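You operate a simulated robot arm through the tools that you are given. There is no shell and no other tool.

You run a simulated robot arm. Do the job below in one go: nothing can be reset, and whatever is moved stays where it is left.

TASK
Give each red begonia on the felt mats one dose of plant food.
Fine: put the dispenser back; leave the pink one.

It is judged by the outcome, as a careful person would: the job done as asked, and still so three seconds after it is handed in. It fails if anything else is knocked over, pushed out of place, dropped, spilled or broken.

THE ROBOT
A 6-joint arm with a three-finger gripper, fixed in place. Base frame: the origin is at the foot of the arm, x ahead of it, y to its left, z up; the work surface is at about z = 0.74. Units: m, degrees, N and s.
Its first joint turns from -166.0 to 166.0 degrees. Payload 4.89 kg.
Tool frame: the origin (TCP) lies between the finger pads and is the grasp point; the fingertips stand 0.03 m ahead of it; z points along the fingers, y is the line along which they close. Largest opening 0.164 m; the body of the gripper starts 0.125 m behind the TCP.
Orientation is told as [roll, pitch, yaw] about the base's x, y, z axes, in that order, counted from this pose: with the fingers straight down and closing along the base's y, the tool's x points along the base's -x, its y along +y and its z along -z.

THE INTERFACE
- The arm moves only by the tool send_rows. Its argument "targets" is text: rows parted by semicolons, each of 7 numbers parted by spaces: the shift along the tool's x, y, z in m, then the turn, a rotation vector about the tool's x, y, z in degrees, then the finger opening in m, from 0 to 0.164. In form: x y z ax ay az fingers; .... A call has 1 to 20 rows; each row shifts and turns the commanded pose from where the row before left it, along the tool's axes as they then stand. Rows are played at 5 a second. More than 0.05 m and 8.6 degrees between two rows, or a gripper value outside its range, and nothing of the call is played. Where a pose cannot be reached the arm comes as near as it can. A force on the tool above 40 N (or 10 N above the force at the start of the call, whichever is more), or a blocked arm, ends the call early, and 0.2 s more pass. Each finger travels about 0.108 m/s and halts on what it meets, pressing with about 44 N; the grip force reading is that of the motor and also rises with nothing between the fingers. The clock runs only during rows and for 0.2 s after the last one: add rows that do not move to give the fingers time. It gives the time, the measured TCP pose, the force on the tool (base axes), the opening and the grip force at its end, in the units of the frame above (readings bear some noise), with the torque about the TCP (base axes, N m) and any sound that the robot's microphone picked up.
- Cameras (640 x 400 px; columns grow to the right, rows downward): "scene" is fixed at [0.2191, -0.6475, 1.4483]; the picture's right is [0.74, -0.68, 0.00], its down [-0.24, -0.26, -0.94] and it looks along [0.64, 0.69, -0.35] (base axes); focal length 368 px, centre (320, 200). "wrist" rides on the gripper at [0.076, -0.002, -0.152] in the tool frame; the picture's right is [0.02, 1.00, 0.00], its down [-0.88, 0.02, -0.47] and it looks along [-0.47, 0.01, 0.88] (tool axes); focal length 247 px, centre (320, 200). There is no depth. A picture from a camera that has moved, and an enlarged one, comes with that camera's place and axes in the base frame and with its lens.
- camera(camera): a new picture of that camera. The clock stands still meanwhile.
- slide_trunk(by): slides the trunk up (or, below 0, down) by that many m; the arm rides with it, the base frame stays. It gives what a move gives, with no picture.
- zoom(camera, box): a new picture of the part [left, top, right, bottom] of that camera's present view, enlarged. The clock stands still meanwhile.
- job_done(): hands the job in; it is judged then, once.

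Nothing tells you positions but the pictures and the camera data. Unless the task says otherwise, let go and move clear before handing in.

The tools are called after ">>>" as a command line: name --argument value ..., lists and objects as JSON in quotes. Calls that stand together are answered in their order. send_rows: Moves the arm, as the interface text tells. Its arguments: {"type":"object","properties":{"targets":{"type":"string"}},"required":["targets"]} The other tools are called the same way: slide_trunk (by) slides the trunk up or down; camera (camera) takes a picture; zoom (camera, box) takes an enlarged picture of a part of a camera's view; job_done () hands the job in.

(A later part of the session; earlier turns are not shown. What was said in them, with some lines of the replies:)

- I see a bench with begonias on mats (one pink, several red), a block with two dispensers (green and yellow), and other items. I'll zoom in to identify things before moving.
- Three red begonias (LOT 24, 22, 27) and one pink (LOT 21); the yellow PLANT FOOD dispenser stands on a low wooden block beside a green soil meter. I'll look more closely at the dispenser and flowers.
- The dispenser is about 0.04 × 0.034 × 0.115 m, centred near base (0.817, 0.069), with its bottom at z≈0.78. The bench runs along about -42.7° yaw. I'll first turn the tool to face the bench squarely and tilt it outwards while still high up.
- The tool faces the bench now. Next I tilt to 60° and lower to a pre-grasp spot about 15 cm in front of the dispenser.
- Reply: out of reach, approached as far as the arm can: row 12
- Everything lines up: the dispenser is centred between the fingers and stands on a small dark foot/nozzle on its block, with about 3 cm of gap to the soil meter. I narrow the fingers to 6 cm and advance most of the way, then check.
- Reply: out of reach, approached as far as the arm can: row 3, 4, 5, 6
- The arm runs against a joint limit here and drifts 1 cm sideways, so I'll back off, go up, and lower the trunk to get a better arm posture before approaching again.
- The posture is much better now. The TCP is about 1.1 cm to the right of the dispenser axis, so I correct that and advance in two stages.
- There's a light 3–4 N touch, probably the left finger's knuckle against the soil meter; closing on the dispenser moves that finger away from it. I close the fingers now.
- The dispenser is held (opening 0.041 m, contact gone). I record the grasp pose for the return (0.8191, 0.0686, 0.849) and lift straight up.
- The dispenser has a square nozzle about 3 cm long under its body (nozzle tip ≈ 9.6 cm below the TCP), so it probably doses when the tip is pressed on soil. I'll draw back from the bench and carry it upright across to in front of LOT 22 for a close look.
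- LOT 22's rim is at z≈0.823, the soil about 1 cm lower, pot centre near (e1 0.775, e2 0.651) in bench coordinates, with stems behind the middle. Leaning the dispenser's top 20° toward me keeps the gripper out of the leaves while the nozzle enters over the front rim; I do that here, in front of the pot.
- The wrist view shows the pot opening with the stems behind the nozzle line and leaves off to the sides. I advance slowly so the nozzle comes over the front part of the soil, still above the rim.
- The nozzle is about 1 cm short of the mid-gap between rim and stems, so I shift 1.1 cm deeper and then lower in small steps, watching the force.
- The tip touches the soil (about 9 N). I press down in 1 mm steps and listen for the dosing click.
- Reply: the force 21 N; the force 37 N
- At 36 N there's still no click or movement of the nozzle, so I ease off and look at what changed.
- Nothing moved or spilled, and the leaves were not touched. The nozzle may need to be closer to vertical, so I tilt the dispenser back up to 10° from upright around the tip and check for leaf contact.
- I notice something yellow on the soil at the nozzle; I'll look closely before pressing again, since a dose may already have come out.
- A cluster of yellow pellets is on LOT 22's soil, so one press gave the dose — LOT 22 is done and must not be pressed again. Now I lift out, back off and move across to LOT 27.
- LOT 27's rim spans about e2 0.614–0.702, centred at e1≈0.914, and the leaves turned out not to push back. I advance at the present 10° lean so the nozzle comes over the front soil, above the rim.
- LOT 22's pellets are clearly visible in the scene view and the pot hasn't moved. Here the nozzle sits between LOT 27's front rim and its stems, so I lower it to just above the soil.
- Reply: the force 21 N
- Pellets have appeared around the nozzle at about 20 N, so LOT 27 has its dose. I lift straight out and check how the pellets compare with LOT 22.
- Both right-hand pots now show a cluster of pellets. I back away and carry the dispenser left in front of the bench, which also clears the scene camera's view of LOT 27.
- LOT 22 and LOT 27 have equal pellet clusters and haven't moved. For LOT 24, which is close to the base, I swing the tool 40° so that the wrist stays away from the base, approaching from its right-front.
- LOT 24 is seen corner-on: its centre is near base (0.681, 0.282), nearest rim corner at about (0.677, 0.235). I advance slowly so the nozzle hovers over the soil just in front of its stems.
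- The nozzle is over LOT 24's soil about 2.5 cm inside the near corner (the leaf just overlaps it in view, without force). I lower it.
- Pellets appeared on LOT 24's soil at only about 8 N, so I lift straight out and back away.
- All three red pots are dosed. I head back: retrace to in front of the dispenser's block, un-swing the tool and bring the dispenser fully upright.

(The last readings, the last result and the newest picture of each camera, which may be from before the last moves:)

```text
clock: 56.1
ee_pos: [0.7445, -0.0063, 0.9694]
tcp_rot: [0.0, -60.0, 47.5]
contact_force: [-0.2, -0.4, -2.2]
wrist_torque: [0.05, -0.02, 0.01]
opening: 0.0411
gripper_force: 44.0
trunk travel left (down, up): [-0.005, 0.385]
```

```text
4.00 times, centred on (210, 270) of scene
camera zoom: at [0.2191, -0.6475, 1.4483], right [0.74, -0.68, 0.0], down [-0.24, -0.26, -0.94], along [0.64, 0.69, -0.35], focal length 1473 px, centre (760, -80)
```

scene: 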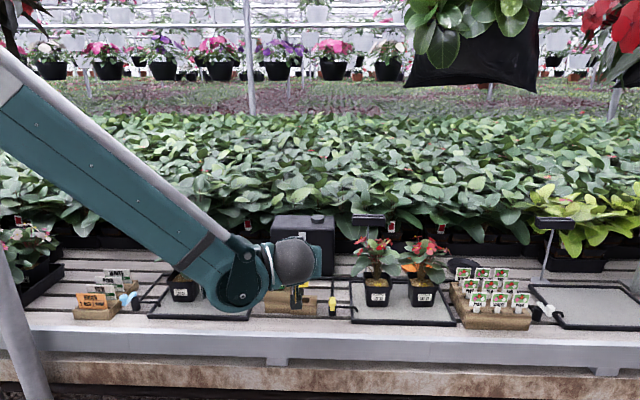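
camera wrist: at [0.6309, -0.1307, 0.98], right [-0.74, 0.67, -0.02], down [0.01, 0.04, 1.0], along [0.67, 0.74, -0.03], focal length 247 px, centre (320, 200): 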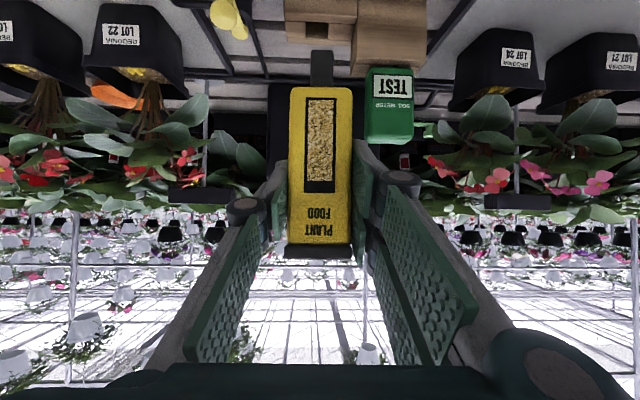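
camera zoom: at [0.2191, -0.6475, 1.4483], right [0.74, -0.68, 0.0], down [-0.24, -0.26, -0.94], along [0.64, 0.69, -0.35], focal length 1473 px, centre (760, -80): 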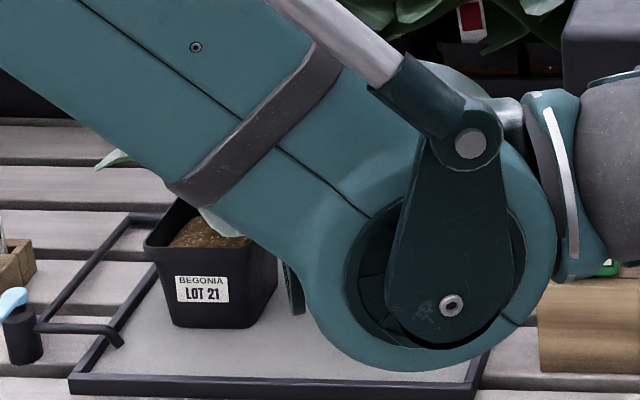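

>>> send_rows --targets "-0.0067 -0.00067 0.01643 0 0 0 0.034; -0.0067 -0.00067 0.01643 0 0 0 0.034; -0.0067 -0.00067 0.01643 0 0 0 0.034; -0.0067 -0.00067 0.01643 0 0 0 0.034; -0.0067 -0.00067 0.01643 0 0 0 0.034; -0.0067 -0.00067 0.01643 0 0 0 0.034; 0 0 0 0 0 0 0.034"

>>> send_rows --targets "0 0 0 0 0 0 0.034"

>>> send_rows --targets "0 0 0 0 0 0 0.034"

>>> send_rows --targets "0 0 0 0 0 0 0.034"

>>> camera --camera "wrist"

>>> zoom --camera "scene" --box '[250, 220, 350, 330]'

```text
clock: 57.7
ee_pos: [0.8199, 0.0685, 0.9553]
tcp_rot: [0.0, -60.0, 47.4]
contact_force: [-0.5, 1.0, -1.1]
wrist_torque: [-0.04, 0.02, -0.01]
opening: 0.0413
gripper_force: 44.1
trunk travel left (down, up): [-0.005, 0.385]
```

```text
clock: 58.1
ee_pos: [0.8194, 0.0688, 0.9557]
tcp_rot: [0.1, -60.0, 47.2]
contact_force: [-0.1, -0.9, -1.7]
wrist_torque: [0.02, -0.01, -0.05]
opening: 0.0412
gripper_force: 44.1
trunk travel left (down, up): [-0.005, 0.385]
```

```text
clock: 58.5
ee_pos: [0.8192, 0.0688, 0.9545]
tcp_rot: [0.0, -60.0, 47.3]
contact_force: [-0.2, -1.0, -1.4]
wrist_torque: [0.04, -0.01, 0.03]
opening: 0.0411
gripper_force: 43.9
trunk travel left (down, up): [-0.005, 0.385]
```

```text
clock: 58.9
ee_pos: [0.8181, 0.0699, 0.9539]
tcp_rot: [0.0, -60.0, 47.2]
contact_force: [0.3, 0.5, -1.9]
wrist_torque: [0.01, -0.01, -0.06]
opening: 0.0413
gripper_force: 43.5
trunk travel left (down, up): [-0.005, 0.385]
```

```text
taken
camera wrist: at [0.7052, -0.0563, 0.9654], right [-0.74, 0.67, -0.02], down [0.01, 0.04, 1.0], along [0.67, 0.74, -0.03], focal length 247 px, centre (320, 200)
```

wrist: 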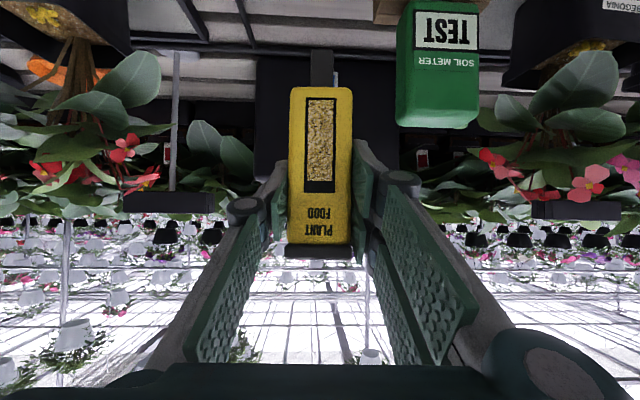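

```text
3.64 times, centred on (300, 275) of scene
camera zoom: at [0.2191, -0.6475, 1.4483], right [0.74, -0.68, 0.0], down [-0.24, -0.26, -0.94], along [0.64, 0.69, -0.35], focal length 1339 px, centre (393, -73)
```

zoom: 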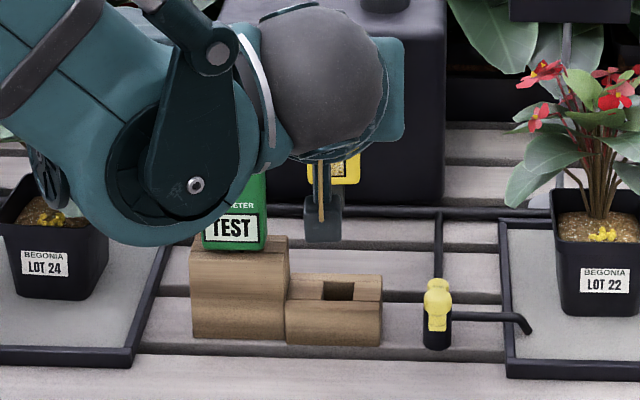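

Averaged position is within half a millimetre of the pick-up pose and the slot in the block is right below. I lower in stages while watching the force.

>>> send_rows --targets "0.0173 0 0.01 0 0 0 0.034; 0.0173 0 0.01 0 0 0 0.034; 0.0173 0 0.01 0 0 0 0.034; 0.0087 0 0.005 0 0 0 0.034; 0.0043 0 0.0025 0 0 0 0.034; 0.0043 0 0.0025 0 0 0 0.034; 0 0 0 0 0 0 0.034"

>>> camera --camera "wrist"

>>> zoom --camera "scene" --box '[250, 220, 350, 330]'

```text
clock: 60.5
ee_pos: [0.8198, 0.0685, 0.875]
tcp_rot: [0.0, -60.0, 47.4]
contact_force: [0.1, -0.1, -1.5]
wrist_torque: [0.0, 0.03, -0.03]
opening: 0.0412
gripper_force: 44.4
trunk travel left (down, up): [-0.005, 0.385]
```

```text
taken
camera wrist: at [0.7051, -0.0559, 0.8858], right [-0.74, 0.67, -0.02], down [0.01, 0.04, 1.0], along [0.67, 0.74, -0.03], focal length 247 px, centre (320, 200)
```

wrist: 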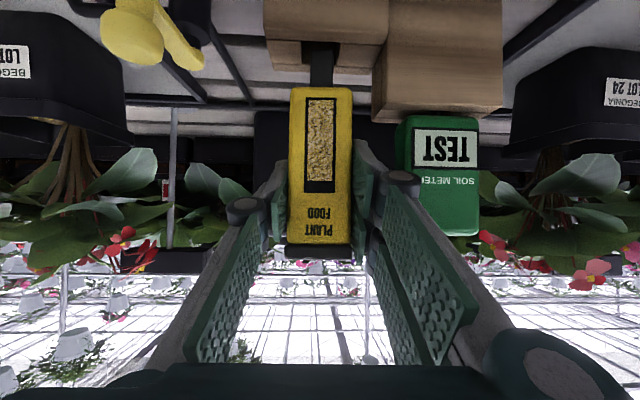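

```text
3.64 times, centred on (300, 275) of scene
camera zoom: at [0.2191, -0.6475, 1.4483], right [0.74, -0.68, 0.0], down [-0.24, -0.26, -0.94], along [0.64, 0.69, -0.35], focal length 1339 px, centre (393, -73)
```

zoom: 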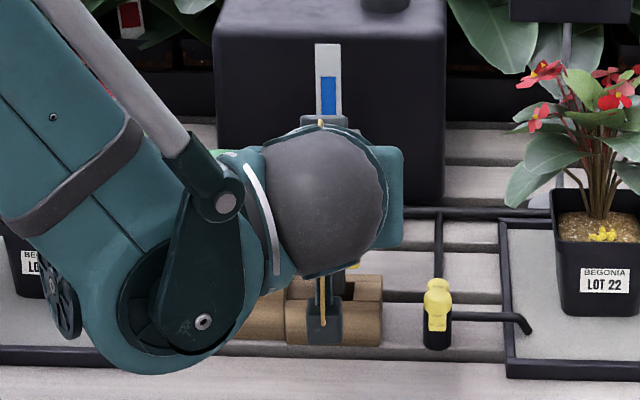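

>>> zoom --camera "wrist" --box '[260, 0, 400, 100]'

```text
4.00 times, centred on (330, 50) of wrist
camera zoom: at [0.7051, -0.0559, 0.8858], right [-0.74, 0.67, -0.02], down [0.01, 0.04, 1.0], along [0.67, 0.74, -0.03], focal length 988 px, centre (280, 800)
```

zoom: 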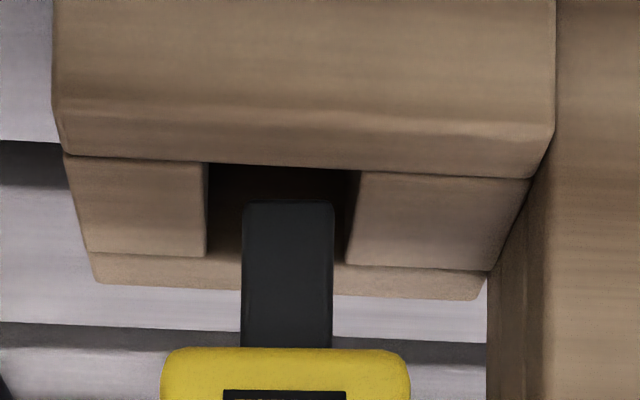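

The nozzle is centred over the slot; I continue down.

>>> send_rows --targets "0.0043 0 0.0025 0 0 0 0.034; 0.0043 0 0.0025 0 0 0 0.034; 0.0043 0 0.0025 0 0 0 0.034; 0.0043 0 0.0025 0 0 0 0.034; 0 0 0 0 0 0 0.034"

>>> zoom --camera "wrist" --box '[260, 0, 400, 100]'

```text
clock: 61.7
ee_pos: [0.8195, 0.0694, 0.8555]
tcp_rot: [0.0, -60.0, 47.3]
contact_force: [-0.5, -0.2, -1.6]
wrist_torque: [-0.03, 0.02, -0.03]
opening: 0.0413
gripper_force: 44.4
trunk travel left (down, up): [-0.005, 0.385]
```

```text
4.00 times, centred on (330, 50) of wrist
camera zoom: at [0.7057, -0.0563, 0.8663], right [-0.74, 0.67, -0.02], down [0.01, 0.04, 1.0], along [0.67, 0.74, -0.03], focal length 988 px, centre (280, 800)
```

zoom: 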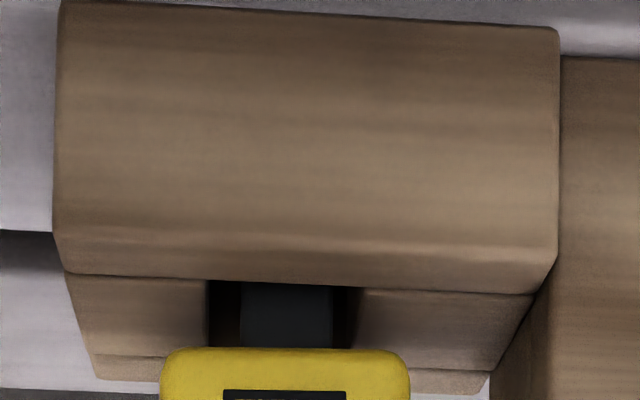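

>>> send_rows --targets "0.0013 0 0.00075 0 0 0 0.034; 0.0013 0 0.00075 0 0 0 0.034; 0.0013 0 0.00075 0 0 0 0.034; 0 0 0 0 0 0 0.034"

```text
clock: 62.7
ee_pos: [0.819, 0.0702, 0.8514]
tcp_rot: [0.0, -60.0, 47.3]
contact_force: [-0.9, 0.0, -1.6]
wrist_torque: [0.02, -0.04, 0.0]
opening: 0.0412
gripper_force: 43.8
trunk travel left (down, up): [-0.005, 0.385]
```

>>> send_rows --targets "0.0009 0 0.0005 0 0 0 0.034; 0.0009 0 0.0005 0 0 0 0.034; 0 0 0 0 0 0 0.034"

>>> zoom --camera "wrist" --box '[260, 0, 400, 100]'

```text
clock: 63.5
ee_pos: [0.8186, 0.0711, 0.8494]
tcp_rot: [0.0, -60.0, 47.3]
contact_force: [0.1, 0.0, -0.9]
wrist_torque: [-0.03, -0.02, 0.02]
opening: 0.0409
gripper_force: 43.5
trunk travel left (down, up): [-0.005, 0.385]
```

```text
4.00 times, centred on (330, 50) of wrist
camera zoom: at [0.7056, -0.0559, 0.8596], right [-0.74, 0.67, -0.02], down [0.01, 0.04, 1.0], along [0.67, 0.74, -0.03], focal length 988 px, centre (280, 800)
```

zoom: 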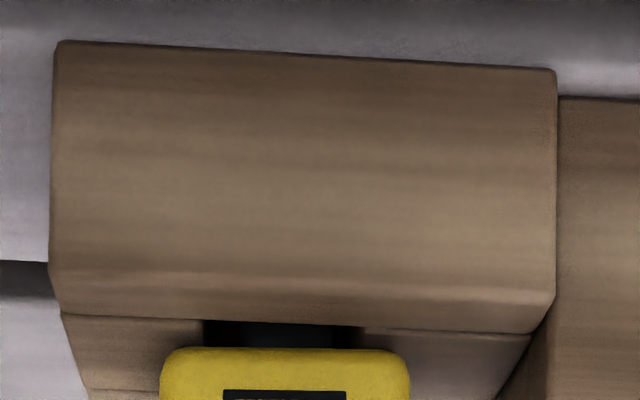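

>>> send_rows --targets "0.0009 0 0.0005 0 0 0 0.034; 0 0 0 0 0 0 0.034"

```text
clock: 64.1
ee_pos: [0.8195, 0.0703, 0.8488]
tcp_rot: [0.1, -60.1, 47.3]
contact_force: [3.8, 0.7, 17.2]
wrist_torque: [-0.01, -0.4, 0.04]
opening: 0.0413
gripper_force: 44.0
trunk travel left (down, up): [-0.005, 0.385]
```

The dispenser is seated at exactly the pick-up height. I take off the preload and open only to 5.2 cm so the left finger doesn't reach the soil meter.

>>> send_rows --targets "-0.0009 0 -0.0005 0 0 0 0.034; 0 0 0 0 0 0 0.034"

>>> send_rows --targets "0 0 0 0 0 0 0.045; 0 0 0 0 0 0 0.052; 0 0 0 0 0 0 0.052"

>>> camera --camera "wrist"

>>> zoom --camera "scene" --box '[250, 220, 350, 330]'

```text
clock: 64.7
ee_pos: [0.8187, 0.0702, 0.8485]
tcp_rot: [-0.1, -59.9, 47.5]
contact_force: [2.1, 1.0, 6.9]
wrist_torque: [0.08, -0.26, -0.01]
opening: 0.0411
gripper_force: 44.0
trunk travel left (down, up): [-0.005, 0.385]
```

```text
clock: 65.5
ee_pos: [0.82, 0.0693, 0.849]
tcp_rot: [0.0, -60.0, 47.4]
contact_force: [0.3, 1.1, -0.3]
wrist_torque: [-0.01, 0.0, -0.01]
opening: 0.0518
gripper_force: 0.0
trunk travel left (down, up): [-0.005, 0.385]
```

```text
taken
camera wrist: at [0.7054, -0.056, 0.8594], right [-0.74, 0.67, -0.02], down [0.01, 0.04, 1.0], along [0.67, 0.74, -0.03], focal length 247 px, centre (320, 200)
```

wrist: 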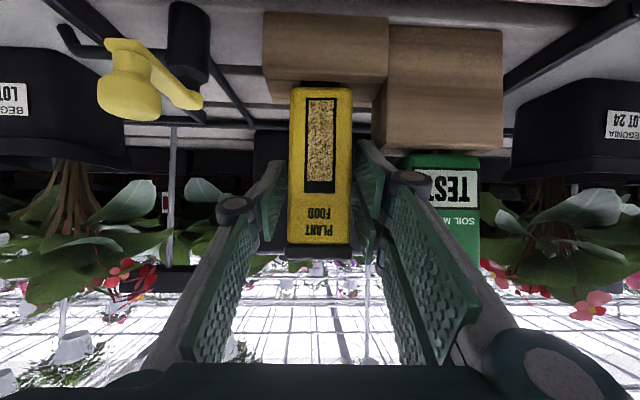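

```text
3.64 times, centred on (300, 275) of scene
camera zoom: at [0.2191, -0.6475, 1.4483], right [0.74, -0.68, 0.0], down [-0.24, -0.26, -0.94], along [0.64, 0.69, -0.35], focal length 1339 px, centre (393, -73)
```

zoom: 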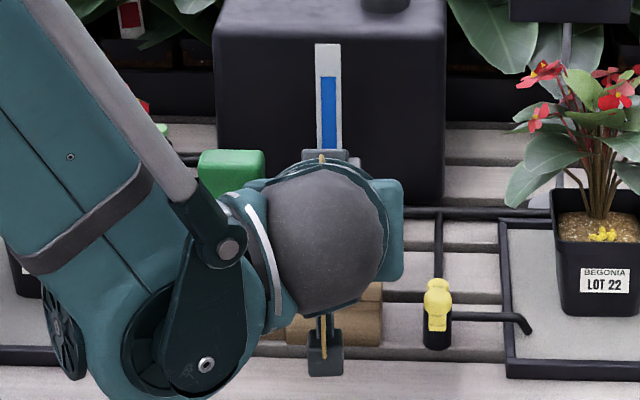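

The dispenser stands free with the fingers clear on both sides. I pull straight back along the fingers, slowly at first.

>>> send_rows --targets "0 0 -0.008 0 0 0 0.052; 0 0 -0.01 0 0 0 0.052; 0 0 -0.012 0 0 0 0.052; 0 0 -0.015 0 0 0 0.052; 0 0 -0.02 0 0 0 0.052; 0 0 -0.025 0 0 0 0.052; 0 0 -0.025 0 0 0 0.052; 0 0 0 0 0 0 0.052"

>>> camera --camera "wrist"

>>> camera --camera "scene"

```text
clock: 67.3
ee_pos: [0.751, -0.0042, 0.9062]
tcp_rot: [0.1, -59.9, 47.4]
contact_force: [-0.3, 0.2, -0.2]
wrist_torque: [0.0, 0.02, 0.03]
opening: 0.052
gripper_force: 0.0
trunk travel left (down, up): [-0.005, 0.385]
```

```text
taken
camera wrist: at [0.638, -0.1295, 0.9163], right [-0.74, 0.67, -0.02], down [0.01, 0.04, 1.0], along [0.67, 0.74, -0.03], focal length 247 px, centre (320, 200)
```

wrist: 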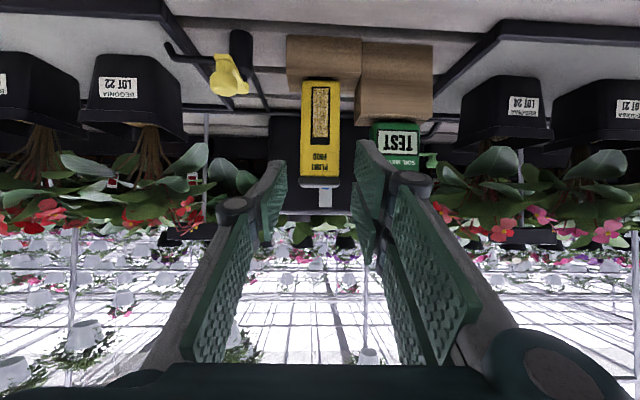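

```text
taken
```

scene: 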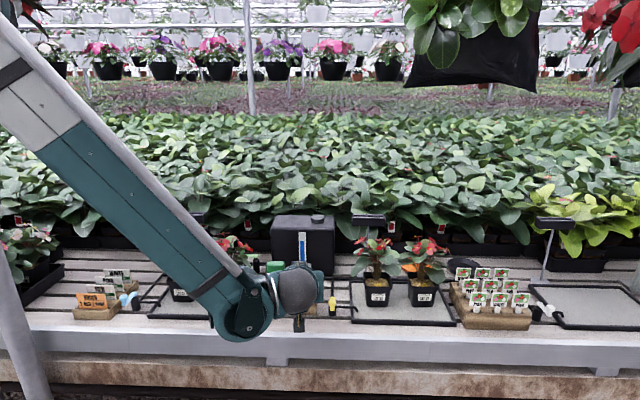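

I'm clear of the dispenser. I raise the trunk back to its starting height to clear the view and check the whole bench.

>>> slide_trunk --by 0.17

>>> send_rows --targets "-0.026 0 -0.015 0 0 0 0.06; -0.026 0 -0.015 0 0 0 0.06; -0.026 0 -0.015 0 0 0 0.06; -0.026 0 -0.015 0 0 0 0.06; 0 0 0 0 0 0 0.06"

>>> camera --camera "scene"

>>> zoom --camera "scene" --box '[140, 200, 350, 331]'

>>> zoom --camera "scene" --box '[330, 200, 540, 331]'

```text
clock: 69.2
ee_pos: [0.7519, -0.0026, 1.0762]
tcp_rot: [-0.1, -60.0, 47.4]
contact_force: [0.5, 0.2, -0.2]
wrist_torque: [0.02, 0.02, 0.02]
opening: 0.0523
gripper_force: 0.0
trunk travel left (down, up): [-0.175, 0.215]
```

```text
clock: 70.4
ee_pos: [0.7518, -0.0034, 1.1969]
tcp_rot: [0.1, -60.1, 47.4]
contact_force: [-0.9, 1.3, 1.1]
wrist_torque: [-0.02, 0.01, -0.06]
opening: 0.0603
gripper_force: 0.1
trunk travel left (down, up): [-0.175, 0.215]
```

```text
taken
```

scene: 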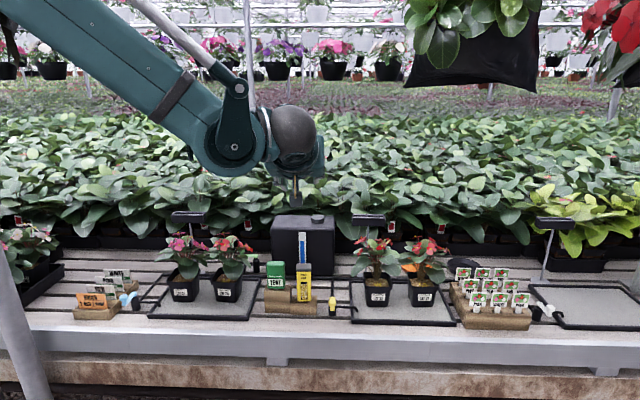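

```text
3.05 times, centred on (245, 266) of scene
camera zoom: at [0.2191, -0.6475, 1.4483], right [0.74, -0.68, 0.0], down [-0.24, -0.26, -0.94], along [0.64, 0.69, -0.35], focal length 1122 px, centre (549, 0)
```

zoom: 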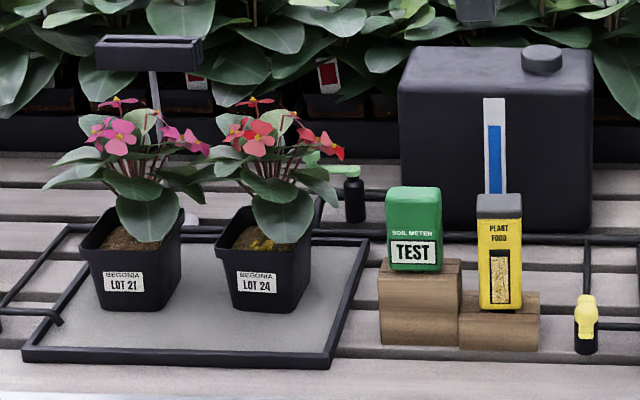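

```text
3.05 times, centred on (435, 266) of scene
camera zoom: at [0.2191, -0.6475, 1.4483], right [0.74, -0.68, 0.0], down [-0.24, -0.26, -0.94], along [0.64, 0.69, -0.35], focal length 1122 px, centre (-30, 0)
```

zoom: 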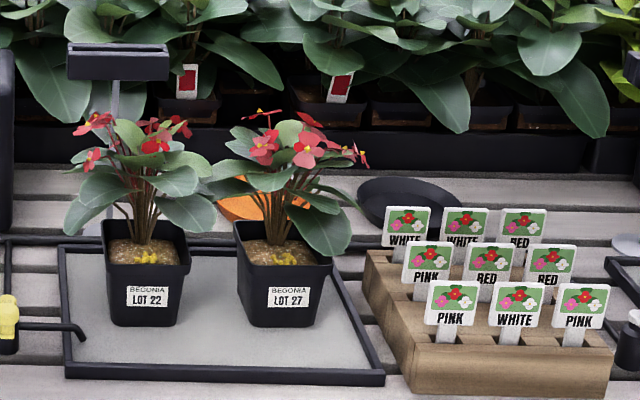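

Everything stands where it was. I do one last close check of LOT 24's dose and around the dispenser block for stray pellets.

>>> zoom --camera "scene" --box '[205, 250, 265, 305]'

>>> zoom --camera "scene" --box '[255, 255, 345, 325]'

>>> zoom --camera "wrist" --box '[260, 0, 480, 130]'

>>> camera --camera "wrist"

```text
7.27 times, centred on (235, 278) of scene
camera zoom: at [0.2191, -0.6475, 1.4483], right [0.74, -0.68, 0.0], down [-0.24, -0.26, -0.94], along [0.64, 0.69, -0.35], focal length 2678 px, centre (938, -364)
```

zoom: 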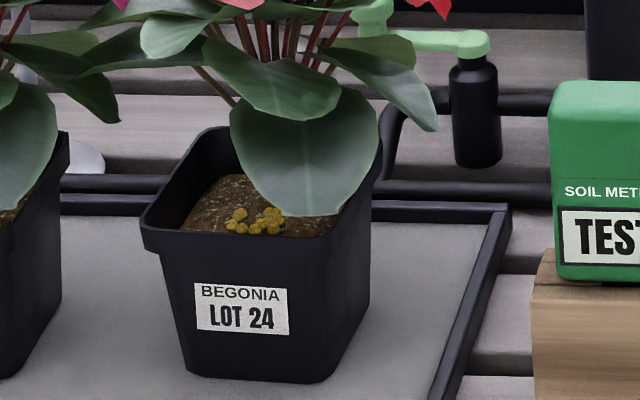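

```text
5.71 times, centred on (300, 290) of scene
camera zoom: at [0.2191, -0.6475, 1.4483], right [0.74, -0.68, 0.0], down [-0.24, -0.26, -0.94], along [0.64, 0.69, -0.35], focal length 2104 px, centre (434, -314)
```

zoom: 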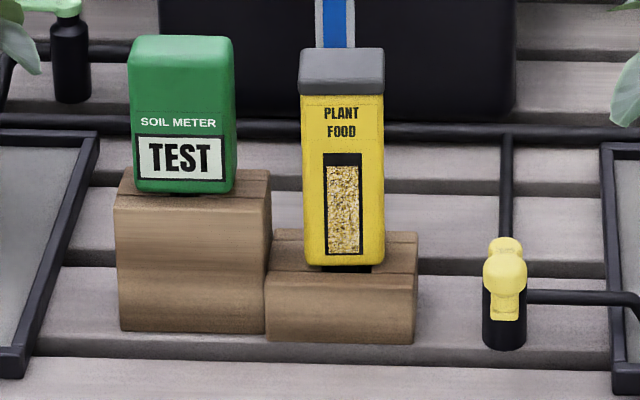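

```text
2.91 times, centred on (370, 65) of wrist
camera zoom: at [0.6379, -0.1297, 1.207], right [-0.74, 0.67, -0.02], down [0.01, 0.04, 1.0], along [0.67, 0.74, -0.03], focal length 718 px, centre (174, 593)
```

zoom: 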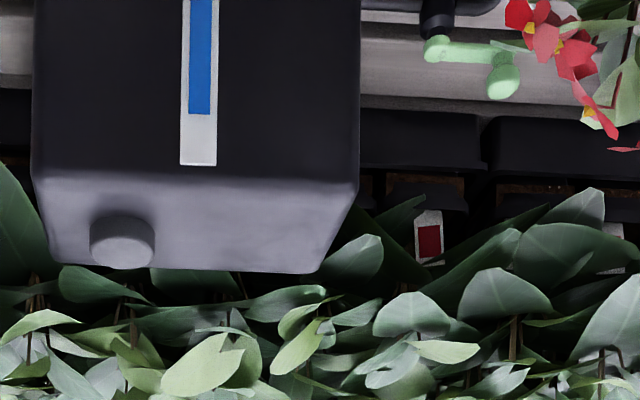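

```text
taken
camera wrist: at [0.6379, -0.1297, 1.207], right [-0.74, 0.67, -0.02], down [0.01, 0.04, 1.0], along [0.67, 0.74, -0.03], focal length 247 px, centre (320, 200)
```

wrist: 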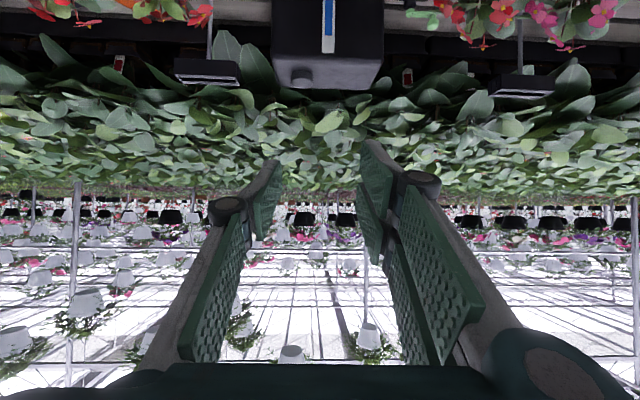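

>>> zoom --camera "scene" --box '[500, 200, 640, 340]'

>>> zoom --camera "scene" --box '[0, 210, 160, 330]'

```text
2.86 times, centred on (570, 270) of scene
camera zoom: at [0.2191, -0.6475, 1.4483], right [0.74, -0.68, 0.0], down [-0.24, -0.26, -0.94], along [0.64, 0.69, -0.35], focal length 1052 px, centre (-394, 0)
```

zoom: 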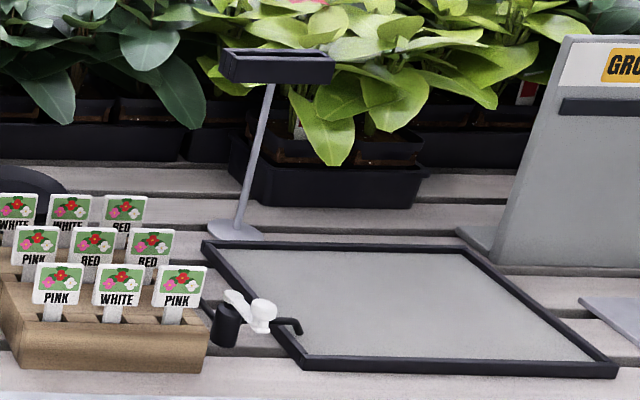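

```text
3.33 times, centred on (80, 270) of scene
camera zoom: at [0.2191, -0.6475, 1.4483], right [0.74, -0.68, 0.0], down [-0.24, -0.26, -0.94], along [0.64, 0.69, -0.35], focal length 1228 px, centre (1120, -33)
```

zoom: 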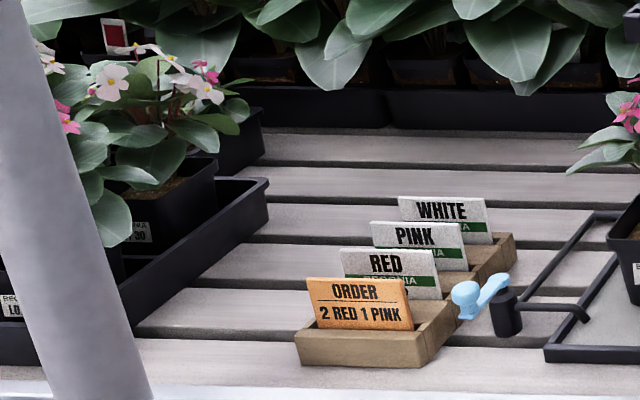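

The third mat is empty, and the plants in the black tray at the far left (white and pink flowers in view) aren't on a felt mat. LOTs 22, 24 and 27 each show one dose, pink LOT 21 was left alone, the dispenser is back in its slot, and the gripper is clear, so I'm handing in.

>>> job_done

```text
The job is handed in.
```

All three red begonias on the felt mats (LOT 22, LOT 24 and LOT 27) got one dose of plant food each. I handed the job in, and I have no verdict on it yet.

- **Doses:** each red pot shows one small cluster of yellow pellets on its soil, about the same amount in each. I pressed the first pot (LOT 22) harder than it turned out to need, up to about 36 N, but its cluster is no bigger than the others.
- **Pink begonia:** LOT 21 was left alone.
- **Dispenser:** it is back in its slot on the wooden block, at the height I picked it up from, and the gripper is well clear of it.
- **Rest of the bench:** nothing was knocked over or visibly moved, and I saw no stray pellets around the dispenser block. A finger lightly touched the soil meter (about 4 N) as I reached for the dispenser, but the meter did not shift in the pictures.
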